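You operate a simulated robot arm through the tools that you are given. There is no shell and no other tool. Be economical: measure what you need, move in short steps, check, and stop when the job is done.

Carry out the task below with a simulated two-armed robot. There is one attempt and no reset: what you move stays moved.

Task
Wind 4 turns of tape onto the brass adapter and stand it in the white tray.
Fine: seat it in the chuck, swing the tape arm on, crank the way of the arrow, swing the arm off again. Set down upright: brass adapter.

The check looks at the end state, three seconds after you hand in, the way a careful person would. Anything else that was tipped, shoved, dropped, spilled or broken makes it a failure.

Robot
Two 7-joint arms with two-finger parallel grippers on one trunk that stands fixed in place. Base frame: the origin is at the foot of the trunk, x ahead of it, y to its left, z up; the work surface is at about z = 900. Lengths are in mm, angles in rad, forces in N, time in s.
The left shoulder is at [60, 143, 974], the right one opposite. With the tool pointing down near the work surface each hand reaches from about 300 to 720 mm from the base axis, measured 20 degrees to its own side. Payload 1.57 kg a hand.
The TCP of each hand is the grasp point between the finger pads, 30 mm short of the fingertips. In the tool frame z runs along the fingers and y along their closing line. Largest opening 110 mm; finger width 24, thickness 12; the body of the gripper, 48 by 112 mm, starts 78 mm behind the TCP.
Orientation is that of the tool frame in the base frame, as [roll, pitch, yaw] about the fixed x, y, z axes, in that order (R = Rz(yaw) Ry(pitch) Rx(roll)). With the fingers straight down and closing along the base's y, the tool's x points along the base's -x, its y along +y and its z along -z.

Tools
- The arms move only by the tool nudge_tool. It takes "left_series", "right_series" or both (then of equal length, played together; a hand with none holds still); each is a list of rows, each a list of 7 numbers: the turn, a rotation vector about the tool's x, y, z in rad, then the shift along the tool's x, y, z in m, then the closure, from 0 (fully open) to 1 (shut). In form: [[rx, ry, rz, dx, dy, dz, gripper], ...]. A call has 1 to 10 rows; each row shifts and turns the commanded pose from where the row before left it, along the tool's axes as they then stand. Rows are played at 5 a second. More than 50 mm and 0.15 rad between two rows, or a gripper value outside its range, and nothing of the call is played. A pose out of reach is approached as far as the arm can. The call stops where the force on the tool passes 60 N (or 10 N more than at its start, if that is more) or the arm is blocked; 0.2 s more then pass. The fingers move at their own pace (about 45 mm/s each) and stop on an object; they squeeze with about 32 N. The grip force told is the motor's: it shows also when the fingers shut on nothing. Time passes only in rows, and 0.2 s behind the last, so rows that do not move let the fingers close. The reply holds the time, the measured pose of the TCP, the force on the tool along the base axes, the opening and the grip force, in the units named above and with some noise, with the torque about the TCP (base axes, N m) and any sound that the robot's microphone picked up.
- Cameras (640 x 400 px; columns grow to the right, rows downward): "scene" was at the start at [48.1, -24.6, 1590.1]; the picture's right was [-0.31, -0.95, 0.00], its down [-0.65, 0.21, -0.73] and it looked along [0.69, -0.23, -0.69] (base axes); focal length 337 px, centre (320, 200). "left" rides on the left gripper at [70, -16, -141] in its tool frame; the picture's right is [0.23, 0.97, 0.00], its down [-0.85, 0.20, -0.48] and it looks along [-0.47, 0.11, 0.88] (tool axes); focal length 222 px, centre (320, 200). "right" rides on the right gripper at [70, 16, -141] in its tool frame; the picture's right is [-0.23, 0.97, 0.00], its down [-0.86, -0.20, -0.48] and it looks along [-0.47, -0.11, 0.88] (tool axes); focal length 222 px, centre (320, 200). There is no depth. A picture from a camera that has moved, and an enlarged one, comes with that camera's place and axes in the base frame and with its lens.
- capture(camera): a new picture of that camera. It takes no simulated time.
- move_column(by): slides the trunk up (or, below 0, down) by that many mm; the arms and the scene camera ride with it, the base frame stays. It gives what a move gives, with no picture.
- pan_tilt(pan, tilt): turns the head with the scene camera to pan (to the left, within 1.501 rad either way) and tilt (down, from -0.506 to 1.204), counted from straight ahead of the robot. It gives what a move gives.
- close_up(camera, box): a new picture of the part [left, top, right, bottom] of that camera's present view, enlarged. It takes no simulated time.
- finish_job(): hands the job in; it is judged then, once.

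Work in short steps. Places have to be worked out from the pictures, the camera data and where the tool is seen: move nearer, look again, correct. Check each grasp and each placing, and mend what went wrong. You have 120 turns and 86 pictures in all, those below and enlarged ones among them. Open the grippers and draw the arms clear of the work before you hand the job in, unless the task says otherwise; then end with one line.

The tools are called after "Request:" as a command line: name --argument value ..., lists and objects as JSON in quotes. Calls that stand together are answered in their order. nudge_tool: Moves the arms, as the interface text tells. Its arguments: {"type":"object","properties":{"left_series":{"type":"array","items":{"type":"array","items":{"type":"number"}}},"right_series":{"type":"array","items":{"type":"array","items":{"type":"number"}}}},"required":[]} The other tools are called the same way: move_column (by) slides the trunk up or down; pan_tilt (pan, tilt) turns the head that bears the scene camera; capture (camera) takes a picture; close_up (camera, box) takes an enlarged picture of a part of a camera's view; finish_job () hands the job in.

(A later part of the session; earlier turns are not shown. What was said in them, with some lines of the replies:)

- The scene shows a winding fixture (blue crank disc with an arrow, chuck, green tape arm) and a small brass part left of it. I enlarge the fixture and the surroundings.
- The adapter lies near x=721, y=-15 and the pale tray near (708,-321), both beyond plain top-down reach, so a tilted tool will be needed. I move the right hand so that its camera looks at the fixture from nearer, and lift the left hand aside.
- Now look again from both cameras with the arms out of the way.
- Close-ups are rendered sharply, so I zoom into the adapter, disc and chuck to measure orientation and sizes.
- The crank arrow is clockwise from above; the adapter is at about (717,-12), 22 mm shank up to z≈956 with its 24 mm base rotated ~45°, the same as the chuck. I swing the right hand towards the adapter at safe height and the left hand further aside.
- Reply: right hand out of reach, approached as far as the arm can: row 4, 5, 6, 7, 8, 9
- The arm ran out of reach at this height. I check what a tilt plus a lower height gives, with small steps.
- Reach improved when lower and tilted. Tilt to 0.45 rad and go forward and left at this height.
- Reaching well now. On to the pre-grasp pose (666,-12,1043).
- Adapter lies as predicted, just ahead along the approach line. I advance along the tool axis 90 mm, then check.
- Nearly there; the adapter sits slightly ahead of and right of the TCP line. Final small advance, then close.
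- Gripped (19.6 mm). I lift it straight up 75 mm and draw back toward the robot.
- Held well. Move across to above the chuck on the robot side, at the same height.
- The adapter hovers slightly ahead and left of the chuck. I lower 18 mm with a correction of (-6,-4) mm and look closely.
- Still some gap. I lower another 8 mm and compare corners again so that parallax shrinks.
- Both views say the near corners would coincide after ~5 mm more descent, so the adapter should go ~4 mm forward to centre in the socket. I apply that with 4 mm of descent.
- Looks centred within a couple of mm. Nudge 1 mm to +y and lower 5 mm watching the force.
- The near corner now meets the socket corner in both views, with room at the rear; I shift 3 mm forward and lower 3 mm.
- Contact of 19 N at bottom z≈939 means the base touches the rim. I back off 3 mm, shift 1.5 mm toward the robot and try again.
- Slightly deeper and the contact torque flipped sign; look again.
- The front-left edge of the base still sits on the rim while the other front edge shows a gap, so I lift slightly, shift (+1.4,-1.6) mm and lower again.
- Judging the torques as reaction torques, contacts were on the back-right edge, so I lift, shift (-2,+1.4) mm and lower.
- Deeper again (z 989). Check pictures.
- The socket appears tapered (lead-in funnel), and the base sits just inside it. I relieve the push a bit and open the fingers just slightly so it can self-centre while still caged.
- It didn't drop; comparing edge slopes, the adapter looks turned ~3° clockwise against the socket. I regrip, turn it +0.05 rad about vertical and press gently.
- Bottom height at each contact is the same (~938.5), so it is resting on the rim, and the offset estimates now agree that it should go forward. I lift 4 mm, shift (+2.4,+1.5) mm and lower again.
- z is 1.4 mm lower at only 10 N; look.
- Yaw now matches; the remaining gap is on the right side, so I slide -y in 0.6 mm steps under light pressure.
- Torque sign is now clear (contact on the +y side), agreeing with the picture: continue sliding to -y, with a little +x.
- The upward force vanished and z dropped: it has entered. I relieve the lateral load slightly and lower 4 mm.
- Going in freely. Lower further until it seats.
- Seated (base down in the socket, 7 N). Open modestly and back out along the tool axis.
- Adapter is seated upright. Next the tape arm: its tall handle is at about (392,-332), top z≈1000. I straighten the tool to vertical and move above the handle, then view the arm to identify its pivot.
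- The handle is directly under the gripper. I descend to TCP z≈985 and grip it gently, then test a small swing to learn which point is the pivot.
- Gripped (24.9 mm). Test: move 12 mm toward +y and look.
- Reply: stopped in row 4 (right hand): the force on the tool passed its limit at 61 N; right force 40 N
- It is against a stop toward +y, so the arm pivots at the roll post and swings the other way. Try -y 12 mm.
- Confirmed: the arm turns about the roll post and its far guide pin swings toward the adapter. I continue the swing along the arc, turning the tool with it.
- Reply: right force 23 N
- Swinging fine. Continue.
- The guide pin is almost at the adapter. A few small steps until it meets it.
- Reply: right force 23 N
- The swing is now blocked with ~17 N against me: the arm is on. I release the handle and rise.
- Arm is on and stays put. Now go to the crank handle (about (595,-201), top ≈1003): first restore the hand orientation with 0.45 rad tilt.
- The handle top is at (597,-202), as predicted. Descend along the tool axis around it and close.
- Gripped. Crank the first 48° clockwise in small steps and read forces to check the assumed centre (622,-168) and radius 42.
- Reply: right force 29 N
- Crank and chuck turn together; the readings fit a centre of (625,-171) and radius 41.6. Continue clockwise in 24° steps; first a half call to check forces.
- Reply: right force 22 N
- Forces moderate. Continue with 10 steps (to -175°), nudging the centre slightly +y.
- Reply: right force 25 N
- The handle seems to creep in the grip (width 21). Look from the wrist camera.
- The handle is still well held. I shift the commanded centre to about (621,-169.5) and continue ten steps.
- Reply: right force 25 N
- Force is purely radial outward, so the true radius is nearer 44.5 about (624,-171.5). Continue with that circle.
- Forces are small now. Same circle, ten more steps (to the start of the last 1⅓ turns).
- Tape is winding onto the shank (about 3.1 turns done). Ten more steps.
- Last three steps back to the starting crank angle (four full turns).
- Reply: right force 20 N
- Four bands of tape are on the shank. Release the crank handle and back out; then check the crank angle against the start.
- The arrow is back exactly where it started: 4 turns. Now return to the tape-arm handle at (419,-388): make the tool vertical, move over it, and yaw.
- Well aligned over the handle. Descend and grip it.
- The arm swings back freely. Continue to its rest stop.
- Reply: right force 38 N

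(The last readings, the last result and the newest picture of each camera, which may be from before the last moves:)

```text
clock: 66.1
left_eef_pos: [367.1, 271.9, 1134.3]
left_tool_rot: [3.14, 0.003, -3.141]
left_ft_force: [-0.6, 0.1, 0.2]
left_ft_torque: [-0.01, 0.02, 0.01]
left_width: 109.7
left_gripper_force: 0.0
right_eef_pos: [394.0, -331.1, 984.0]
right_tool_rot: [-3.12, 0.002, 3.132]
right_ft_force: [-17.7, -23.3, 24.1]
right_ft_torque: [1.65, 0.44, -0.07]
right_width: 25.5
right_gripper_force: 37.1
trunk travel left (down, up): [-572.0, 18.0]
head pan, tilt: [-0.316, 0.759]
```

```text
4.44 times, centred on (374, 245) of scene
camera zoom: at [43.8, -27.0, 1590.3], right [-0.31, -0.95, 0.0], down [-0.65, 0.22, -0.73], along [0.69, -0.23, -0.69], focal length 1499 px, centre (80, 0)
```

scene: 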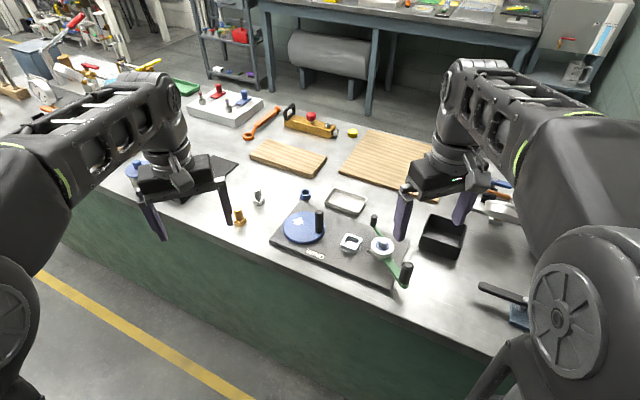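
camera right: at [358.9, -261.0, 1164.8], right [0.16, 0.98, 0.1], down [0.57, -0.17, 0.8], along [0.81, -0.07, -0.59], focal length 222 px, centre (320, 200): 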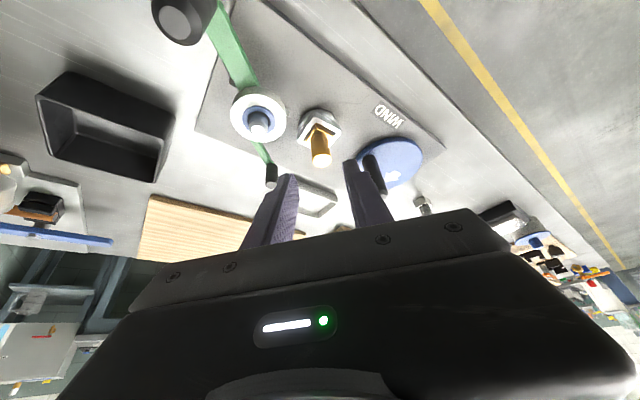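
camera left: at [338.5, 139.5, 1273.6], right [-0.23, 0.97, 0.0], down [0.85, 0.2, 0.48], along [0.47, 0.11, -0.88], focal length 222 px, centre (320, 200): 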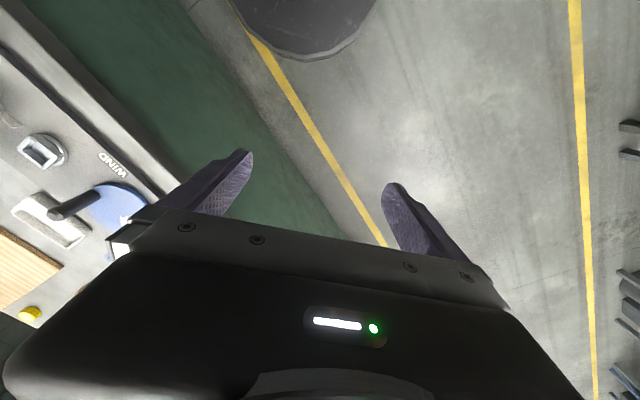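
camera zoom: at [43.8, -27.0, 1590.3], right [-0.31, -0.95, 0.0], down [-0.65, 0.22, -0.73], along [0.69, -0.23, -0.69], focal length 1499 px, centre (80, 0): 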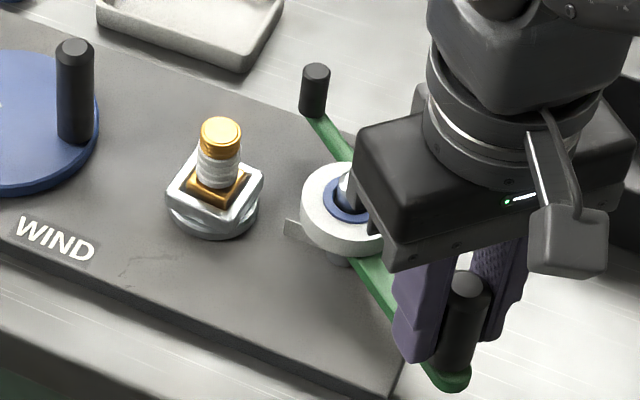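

Arm is off at its rest stop. Release, rise, square the tool, then tilt for the adapter.

Request:
nudge_tool --right_series '[[0, 0, 0, 0, -0.002, 0, 1], [0, 0, 0, 0, 0, 0, 0.6], [0, 0, 0, 0, 0, 0, 0.55], [0, 0, 0, 0, 0, 0, 0.55], [0, 0, 0, 0, 0, -0.04, 0.55], [0, 0, 0, 0, 0, -0.04, 0.55], [0, 0, 0, 0, 0, -0.034, 0.55], [0, 0, -0.06, 0, 0, 0, 0.55], [-0.0215, 0, 0, 0, 0, 0, 0.55]]'

Request:
nudge_tool --right_series '[[0, -0.15, 0, 0, 0, 0, 0.6], [0, -0.15, 0, 0, 0, 0, 0.6], [0, -0.15, 0, 0, 0, 0, 0.6], [0, 0, 0, 0, 0, 0, 0.6]]'

```text
clock: 68.1
left_eef_pos: [368.0, 274.0, 1133.6]
left_tool_rot: [-3.141, 0.003, -3.141]
left_ft_force: [0.7, 0.6, 0.1]
left_ft_torque: [-0.01, 0.01, -0.02]
left_width: 109.8
left_gripper_force: 0.1
right_eef_pos: [396.2, -329.0, 1097.6]
right_tool_rot: [3.141, 0.003, -3.086]
right_ft_force: [-0.3, 0.6, 0.5]
right_ft_torque: [0.03, 0.02, 0.02]
right_width: 49.6
right_gripper_force: 0.0
trunk travel left (down, up): [-572.0, 18.0]
head pan, tilt: [-0.316, 0.759]
```

```text
clock: 69.1
left_eef_pos: [368.5, 274.6, 1133.1]
left_tool_rot: [3.14, 0.001, -3.141]
left_ft_force: [0.0, -0.3, -0.9]
left_ft_torque: [0.01, 0.01, -0.02]
left_width: 110.1
left_gripper_force: 0.0
right_eef_pos: [397.8, -329.1, 1097.7]
right_tool_rot: [3.139, 0.452, -3.089]
right_ft_force: [0.2, 0.6, 0.1]
right_ft_torque: [0.03, 0.02, -0.03]
right_width: 43.9
right_gripper_force: 0.0
trunk travel left (down, up): [-572.0, 18.0]
head pan, tilt: [-0.316, 0.759]
```

Request:
nudge_tool --right_series '[[0, 0, 0, -0.0218, 0.0169, 0.0224, 0.6], [0, 0, 0, -0.0218, 0.0169, 0.0224, 0.6], [0, 0, 0, -0.0218, 0.0169, 0.0224, 0.6], [0, 0, 0, 0, 0, 0, 0.6]]'

Request:
close_up --camera "right" --box '[220, 80, 420, 205]'

```text
clock: 70.1
left_eef_pos: [368.2, 274.4, 1133.0]
left_tool_rot: [3.14, 0.002, -3.141]
left_ft_force: [-1.1, -0.1, 0.8]
left_ft_torque: [0.0, -0.03, 0.0]
left_width: 110.2
left_gripper_force: 0.0
right_eef_pos: [483.5, -272.3, 1066.6]
right_tool_rot: [3.141, 0.451, -3.089]
right_ft_force: [-0.3, -1.0, -0.4]
right_ft_torque: [0.0, -0.02, -0.01]
right_width: 43.7
right_gripper_force: 0.1
trunk travel left (down, up): [-572.0, 18.0]
head pan, tilt: [-0.316, 0.759]
```

```text
3.20 times, centred on (320, 142) of right
camera zoom: at [358.3, -262.2, 1164.0], right [0.15, 0.98, 0.1], down [0.57, -0.17, 0.8], along [0.81, -0.07, -0.59], focal length 711 px, centre (320, 384)
```

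zoom: 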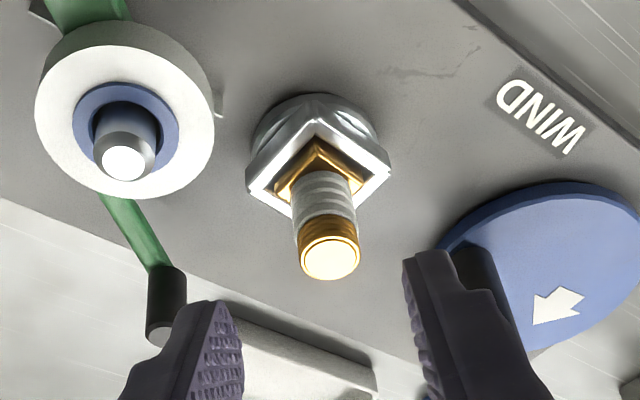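

Everything lines up. Advance along the tool axis and grip the taped adapter.

Request:
nudge_tool --right_series '[[0, 0, 0, 0, 0, 0.035, 0.6], [0, 0, 0, 0, 0, 0.035, 0.6], [0, 0, 0, 0, 0, 0.027, 0.6], [0, 0, 0, 0, 0, 0, 0.7], [0, 0, 0, 0, 0, 0, 0.85], [0, 0, 0, 0, 0, 0, 1], [0, 0, 0, 0, 0, 0, 1], [0, 0, 0, 0, 0, 0, 1]]'

Request:
close_up --camera "right" --box '[240, 100, 400, 220]'

```text
clock: 71.9
left_eef_pos: [368.9, 274.1, 1132.0]
left_tool_rot: [-3.141, 0.003, -3.141]
left_ft_force: [0.1, 0.6, 0.4]
left_ft_torque: [-0.02, 0.05, 0.0]
left_width: 109.9
left_gripper_force: 0.2
right_eef_pos: [524.8, -270.6, 977.8]
right_tool_rot: [3.141, 0.45, -3.088]
right_ft_force: [-0.5, 2.9, -0.1]
right_ft_torque: [0.07, 0.08, 0.09]
right_width: 19.4
right_gripper_force: 32.5
trunk travel left (down, up): [-572.0, 18.0]
head pan, tilt: [-0.316, 0.759]
```

```text
3.33 times, centred on (320, 160) of right
camera zoom: at [399.8, -259.8, 1076.5], right [0.15, 0.98, 0.1], down [0.57, -0.17, 0.8], along [0.81, -0.07, -0.59], focal length 740 px, centre (320, 333)
```

zoom: 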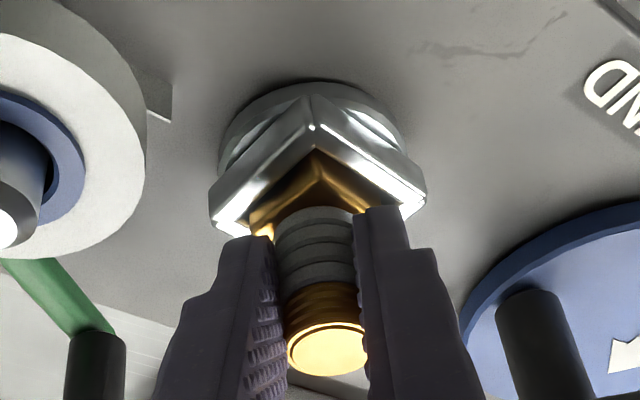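

Gripped. Lift straight up in steps.

Request:
nudge_tool --right_series '[[0, 0, 0, -0.0022, 0, -0.0045, 1], [0, 0, 0, -0.0033, 0, -0.0068, 1], [0, 0, 0, -0.0044, 0, -0.009, 1], [0, 0, 0, -0.0087, 0, -0.018, 1], [0, 0, 0, -0.0087, 0, -0.018, 1], [0, 0, 0, -0.0087, 0, -0.018, 1], [0, 0, 0, 0, 0, 0, 1]]'

Request:
close_up --camera "scene" --box '[270, 160, 430, 280]'

```text
clock: 73.5
left_eef_pos: [368.5, 274.3, 1132.1]
left_tool_rot: [-3.14, 0.001, -3.139]
left_ft_force: [0.6, 0.1, -0.3]
left_ft_torque: [0.01, -0.02, 0.01]
left_width: 109.7
left_gripper_force: 0.0
right_eef_pos: [524.2, -272.3, 1061.2]
right_tool_rot: [3.141, 0.451, -3.09]
right_ft_force: [-0.7, 0.1, -1.1]
right_ft_torque: [-0.03, 0.04, 0.01]
right_width: 19.0
right_gripper_force: 32.1
trunk travel left (down, up): [-572.0, 18.0]
head pan, tilt: [-0.316, 0.759]
```

```text
3.33 times, centred on (350, 220) of scene
camera zoom: at [48.4, -24.7, 1590.1], right [-0.31, -0.95, 0.0], down [-0.65, 0.21, -0.73], along [0.69, -0.23, -0.69], focal length 1124 px, centre (220, 133)
```

zoom: 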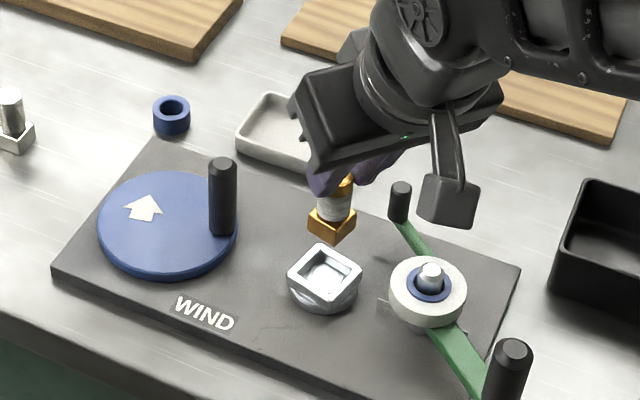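

It is out cleanly. The white tray is centred near (706,-322), rotated about 45°. Move above it.

Request:
nudge_tool --right_series '[[0, 0, 0, -0.0295, -0.0118, 0.0176, 1], [0, 0, 0, -0.0295, -0.0118, 0.0176, 1], [0, 0, 0, -0.0295, -0.0118, 0.0176, 1], [0, 0, 0, -0.0295, -0.0118, 0.0176, 1], [0, 0, 0, -0.0295, -0.0118, 0.0176, 1], [0, 0, 0, 0, 0, 0, 1]]'

Request:
close_up --camera "right" --box '[220, 80, 420, 205]'

Request:
close_up --camera "scene" --box '[290, 150, 418, 230]'

```text
clock: 74.9
left_eef_pos: [368.1, 273.7, 1133.5]
left_tool_rot: [-3.141, 0.002, -3.138]
left_ft_force: [-0.4, 0.4, -0.2]
left_ft_torque: [0.0, -0.02, 0.02]
left_width: 110.0
left_gripper_force: 0.1
right_eef_pos: [698.0, -322.4, 1045.7]
right_tool_rot: [3.14, 0.452, -3.088]
right_ft_force: [0.5, 0.5, -0.7]
right_ft_torque: [0.04, -0.03, -0.03]
right_width: 18.8
right_gripper_force: 31.7
trunk travel left (down, up): [-572.0, 18.0]
head pan, tilt: [-0.316, 0.759]
```

```text
3.20 times, centred on (320, 142) of right
camera zoom: at [574.4, -310.0, 1143.3], right [0.15, 0.98, 0.1], down [0.57, -0.17, 0.8], along [0.81, -0.07, -0.59], focal length 711 px, centre (320, 384)
```

zoom: 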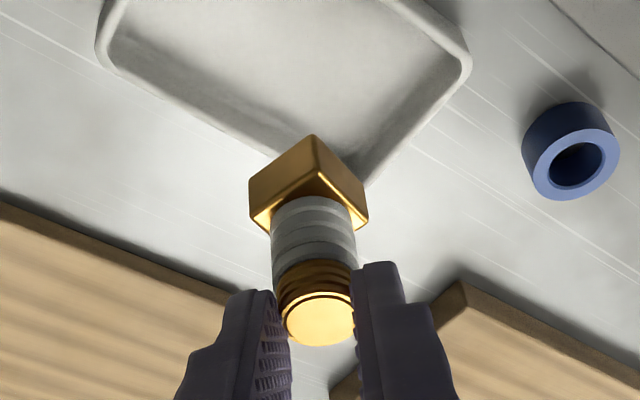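

```text
5.00 times, centred on (354, 190) of scene
camera zoom: at [47.3, -24.5, 1590.2], right [-0.31, -0.95, 0.0], down [-0.65, 0.21, -0.73], along [0.69, -0.23, -0.69], focal length 1686 px, centre (150, 250)
```

zoom: 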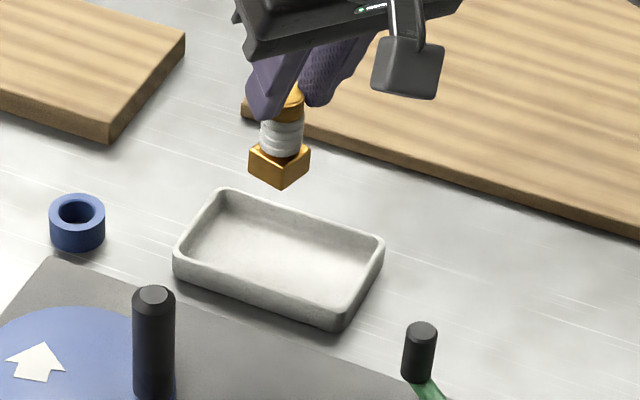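

The adapter slid down in the grip on leaving the chuck but is held upright. Cameras put it within ~5 mm of the tray centre; I correct (+2,-5) and lower 60 mm.

Request:
nudge_tool --right_series '[[0, 0, 0, 0.0081, -0.0025, 0.0183, 1], [0, 0, 0, 0.0081, -0.0025, 0.0183, 1], [0, 0, 0, 0.0081, 0, 0.0183, 1], [0, 0, 0, 0, 0, 0, 1]]'

Request:
close_up --camera "right" --box '[220, 80, 420, 205]'

Request:
close_up --camera "scene" --box '[310, 165, 390, 215]'

```text
clock: 75.9
left_eef_pos: [368.5, 274.5, 1132.4]
left_tool_rot: [-3.14, 0.002, -3.14]
left_ft_force: [0.3, 0.6, -1.4]
left_ft_torque: [0.03, 0.01, -0.02]
left_width: 109.9
left_gripper_force: 0.0
right_eef_pos: [702.9, -326.0, 986.0]
right_tool_rot: [3.14, 0.449, -3.088]
right_ft_force: [-1.1, 0.8, -0.2]
right_ft_torque: [0.06, 0.03, 0.0]
right_width: 18.6
right_gripper_force: 32.7
trunk travel left (down, up): [-572.0, 18.0]
head pan, tilt: [-0.316, 0.759]
```

```text
3.20 times, centred on (320, 142) of right
camera zoom: at [577.4, -315.2, 1083.9], right [0.15, 0.98, 0.1], down [0.57, -0.17, 0.8], along [0.81, -0.07, -0.59], focal length 711 px, centre (320, 384)
```

zoom: 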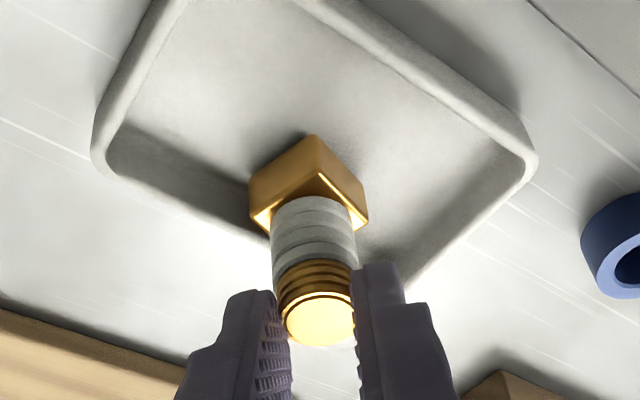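

```text
8.00 times, centred on (350, 190) of scene
camera zoom: at [48.1, -24.6, 1590.2], right [-0.31, -0.95, 0.0], down [-0.65, 0.21, -0.73], along [0.69, -0.23, -0.69], focal length 2698 px, centre (80, 280)
```

zoom: 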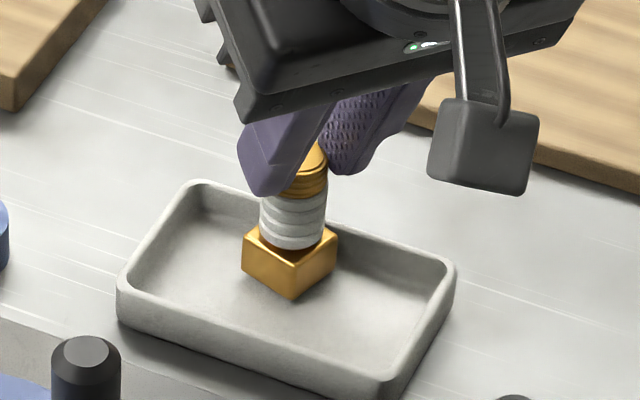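

It is over the tray's middle. Lower 14 mm, then creep until touch.

Request:
nudge_tool --right_series '[[0, 0, 0, 0.0031, 0, 0.0063, 1], [0, 0, 0, 0.0031, 0, 0.0063, 1], [0, 0, 0, 0.0009, 0, 0.0018, 1], [0, 0, 0, 0.0009, 0, 0.0018, 1], [0, 0, 0, 0, 0, 0, 1]]'

```text
clock: 77.1
left_eef_pos: [367.3, 275.9, 1133.6]
left_tool_rot: [-3.14, 0.004, -3.139]
left_ft_force: [0.1, -0.1, -0.5]
left_ft_torque: [0.01, -0.03, 0.0]
left_width: 109.9
left_gripper_force: 0.1
right_eef_pos: [700.8, -324.7, 972.2]
right_tool_rot: [-3.141, 0.459, -3.089]
right_ft_force: [4.4, 3.8, 26.9]
right_ft_torque: [0.17, -0.54, 0.09]
right_width: 18.8
right_gripper_force: 32.3
trunk travel left (down, up): [-572.0, 18.0]
head pan, tilt: [-0.316, 0.759]
```

Contact at 27 N. Ease up 3 mm and look whether it stands on the tray floor.

Request:
nudge_tool --right_series '[[0, 0, 0, -0.0013, 0, -0.0027, 1], [0, 0, 0, 0, 0, 0, 1]]'

Request:
close_up --camera "scene" --box '[310, 165, 390, 215]'

Request:
close_up --camera "right" --box '[220, 80, 420, 205]'

```text
clock: 77.7
left_eef_pos: [367.8, 275.2, 1133.9]
left_tool_rot: [-3.141, 0.001, -3.14]
left_ft_force: [0.3, 0.7, 0.8]
left_ft_torque: [-0.01, -0.04, -0.01]
left_width: 109.8
left_gripper_force: 0.0
right_eef_pos: [699.8, -325.2, 971.1]
right_tool_rot: [-3.14, 0.451, -3.09]
right_ft_force: [5.7, 3.9, 19.1]
right_ft_torque: [0.15, -0.73, 0.11]
right_width: 18.6
right_gripper_force: 32.4
trunk travel left (down, up): [-572.0, 18.0]
head pan, tilt: [-0.316, 0.759]
```

```text
8.00 times, centred on (350, 190) of scene
camera zoom: at [46.7, -23.0, 1590.2], right [-0.31, -0.95, 0.0], down [-0.65, 0.21, -0.73], along [0.69, -0.23, -0.69], focal length 2698 px, centre (80, 280)
```

zoom: 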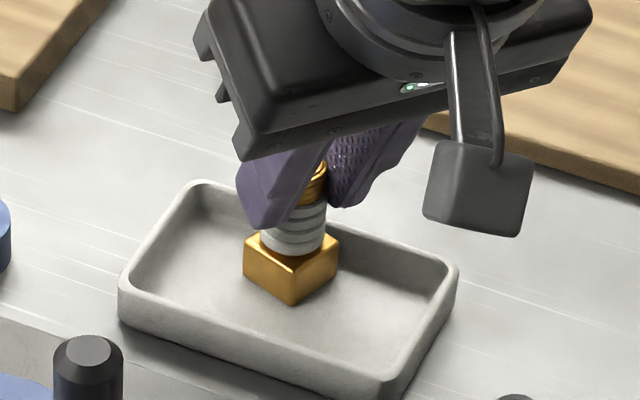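

```text
3.20 times, centred on (320, 142) of right
camera zoom: at [576.0, -314.1, 1069.5], right [0.15, 0.98, 0.1], down [0.57, -0.17, 0.8], along [0.81, -0.07, -0.59], focal length 711 px, centre (320, 384)
```

zoom: 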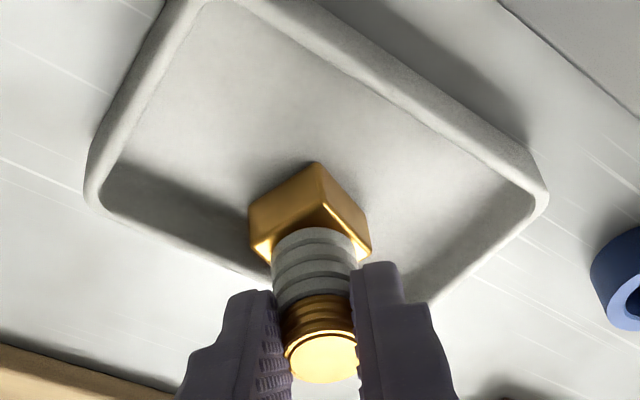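

The adapter stands inside the tray away from the walls while the fingers slid down its shank. Ease the remaining load upward, then open.

Request:
nudge_tool --right_series '[[0, 0, 0, -0.0013, 0, -0.0027, 1], [0, 0, 0, 0, 0, 0, 1], [0, 0, 0, 0, 0, 0, 1]]'

```text
clock: 78.5
left_eef_pos: [368.6, 274.3, 1134.2]
left_tool_rot: [3.141, 0.001, -3.139]
left_ft_force: [-0.6, 1.1, 0.0]
left_ft_torque: [0.01, 0.0, 0.0]
left_width: 109.8
left_gripper_force: 0.1
right_eef_pos: [699.5, -327.0, 972.3]
right_tool_rot: [3.141, 0.447, -3.087]
right_ft_force: [-0.1, 1.3, 3.3]
right_ft_torque: [0.0, -0.07, 0.05]
right_width: 18.6
right_gripper_force: 32.3
trunk travel left (down, up): [-572.0, 18.0]
head pan, tilt: [-0.316, 0.759]
```

Load is down to 3 N. Open slowly and let it settle before withdrawing.

Request:
nudge_tool --right_series '[[0, 0, 0, 0, 0, 0, 0.8], [0, 0, 0, 0, 0, 0, 0.75], [0, 0, 0, 0, 0, 0, 0.65], [0, 0, 0, 0, 0, 0, 0.6], [0, 0, 0, 0, 0, 0, 0.6]]'

Request:
close_up --camera "scene" --box '[310, 165, 390, 215]'

Request:
close_up --camera "right" --box '[220, 80, 420, 205]'

```text
clock: 79.7
left_eef_pos: [367.5, 274.9, 1131.6]
left_tool_rot: [-3.141, 0.002, -3.14]
left_ft_force: [0.6, 0.2, 0.0]
left_ft_torque: [0.02, 0.0, 0.01]
left_width: 110.2
left_gripper_force: 0.1
right_eef_pos: [701.7, -325.4, 974.0]
right_tool_rot: [3.14, 0.449, -3.09]
right_ft_force: [-0.3, -0.2, -0.2]
right_ft_torque: [0.03, -0.03, 0.02]
right_width: 44.0
right_gripper_force: 0.1
trunk travel left (down, up): [-572.0, 18.0]
head pan, tilt: [-0.316, 0.759]
```

```text
8.00 times, centred on (350, 190) of scene
camera zoom: at [48.2, -24.6, 1590.1], right [-0.31, -0.95, 0.0], down [-0.65, 0.21, -0.73], along [0.69, -0.23, -0.69], focal length 2698 px, centre (80, 280)
```

zoom: 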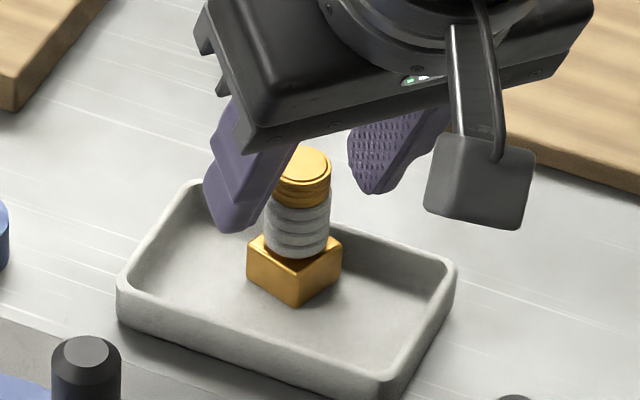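

```text
3.20 times, centred on (320, 142) of right
camera zoom: at [576.5, -315.0, 1071.6], right [0.15, 0.98, 0.1], down [0.57, -0.17, 0.8], along [0.81, -0.07, -0.59], focal length 711 px, centre (320, 384)
```

zoom: 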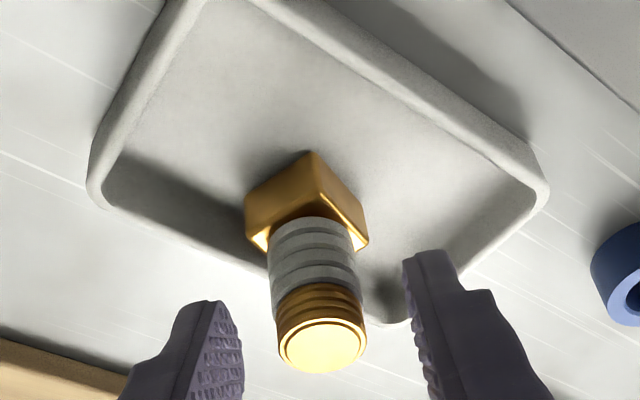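

It stands upright in the tray, freed. Withdraw along the tool axis and draw back toward the robot.

Request:
nudge_tool --right_series '[[0, 0, 0, 0, 0, -0.03, 0.6], [0, 0, 0, 0, 0, -0.04, 0.6], [0, 0, 0, 0, 0, -0.04, 0.5], [0, 0, 0, 0, 0, -0.02, 0.3], [0, 0, 0, 0.036, 0, -0.018, 0], [0, 0, 0, 0.036, 0, -0.018, 0], [0, 0, 0, 0.036, 0, -0.018, 0], [0, 0, 0, 0.036, 0, -0.018, 0], [0, 0, 0, 0.036, -0.01, -0.018, 0], [0, 0, 0, 0.036, -0.01, -0.018, 0]]'

Request:
capture --camera "scene"

```text
clock: 81.9
left_eef_pos: [366.5, 274.2, 1133.0]
left_tool_rot: [-3.14, 0.001, -3.141]
left_ft_force: [-0.4, -0.7, -0.2]
left_ft_torque: [0.01, -0.03, -0.01]
left_width: 110.1
left_gripper_force: 0.0
right_eef_pos: [404.6, -362.3, 1095.3]
right_tool_rot: [3.14, 0.452, -3.089]
right_ft_force: [-1.4, 0.3, 0.0]
right_ft_torque: [-0.01, -0.01, 0.0]
right_width: 110.1
right_gripper_force: 0.1
trunk travel left (down, up): [-572.0, 18.0]
head pan, tilt: [-0.316, 0.759]
```

```text
15 pictures are left
camera scene: at [46.8, -24.5, 1590.2], right [-0.31, -0.95, 0.0], down [-0.65, 0.21, -0.73], along [0.69, -0.23, -0.69], focal length 337 px, centre (320, 200)
```

scene: 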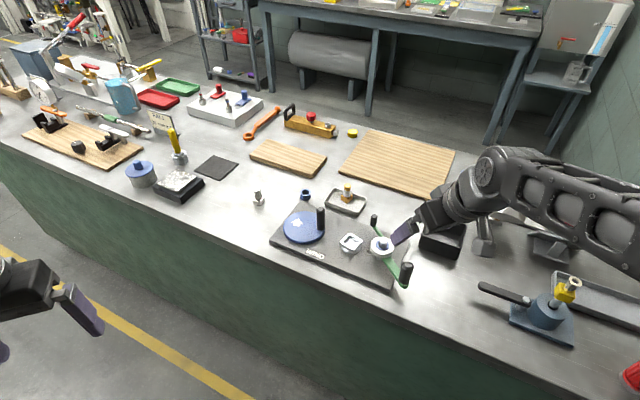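

All is in order; one last enlarged check of the adapter and the tape arm.

Request:
close_up --camera "scene" --box '[322, 175, 370, 220]'

Request:
close_up --camera "scene" --box '[260, 180, 430, 290]'

```text
8.89 times, centred on (346, 198) of scene
camera zoom: at [46.8, -24.5, 1590.2], right [-0.31, -0.95, 0.0], down [-0.65, 0.21, -0.73], along [0.69, -0.23, -0.69], focal length 2998 px, centre (89, 222)
```

zoom: 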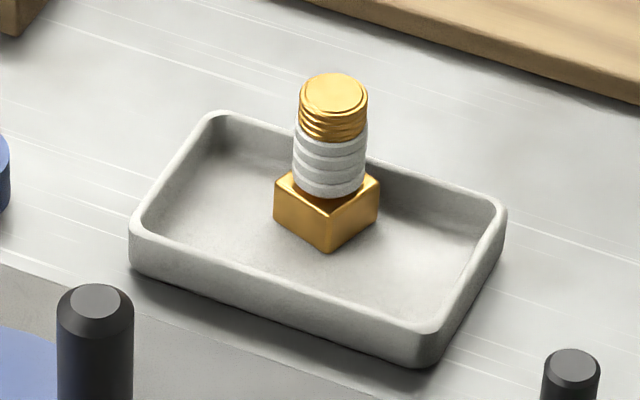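

```text
3.64 times, centred on (345, 235) of scene
camera zoom: at [46.8, -24.5, 1590.2], right [-0.31, -0.95, 0.0], down [-0.65, 0.21, -0.73], along [0.69, -0.23, -0.69], focal length 1226 px, centre (229, 73)
```

zoom: 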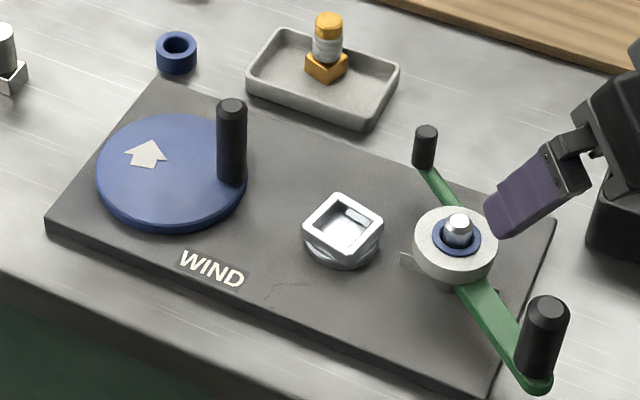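

Four tape bands, upright in the white tray, tape arm off and hands clear: handing in.

Request:
finish_job

```text
The job is handed in.
```

The brass adapter has 4 turns of tape on it and stands upright in the white tray. The tape arm is swung off and both hands are open and clear.
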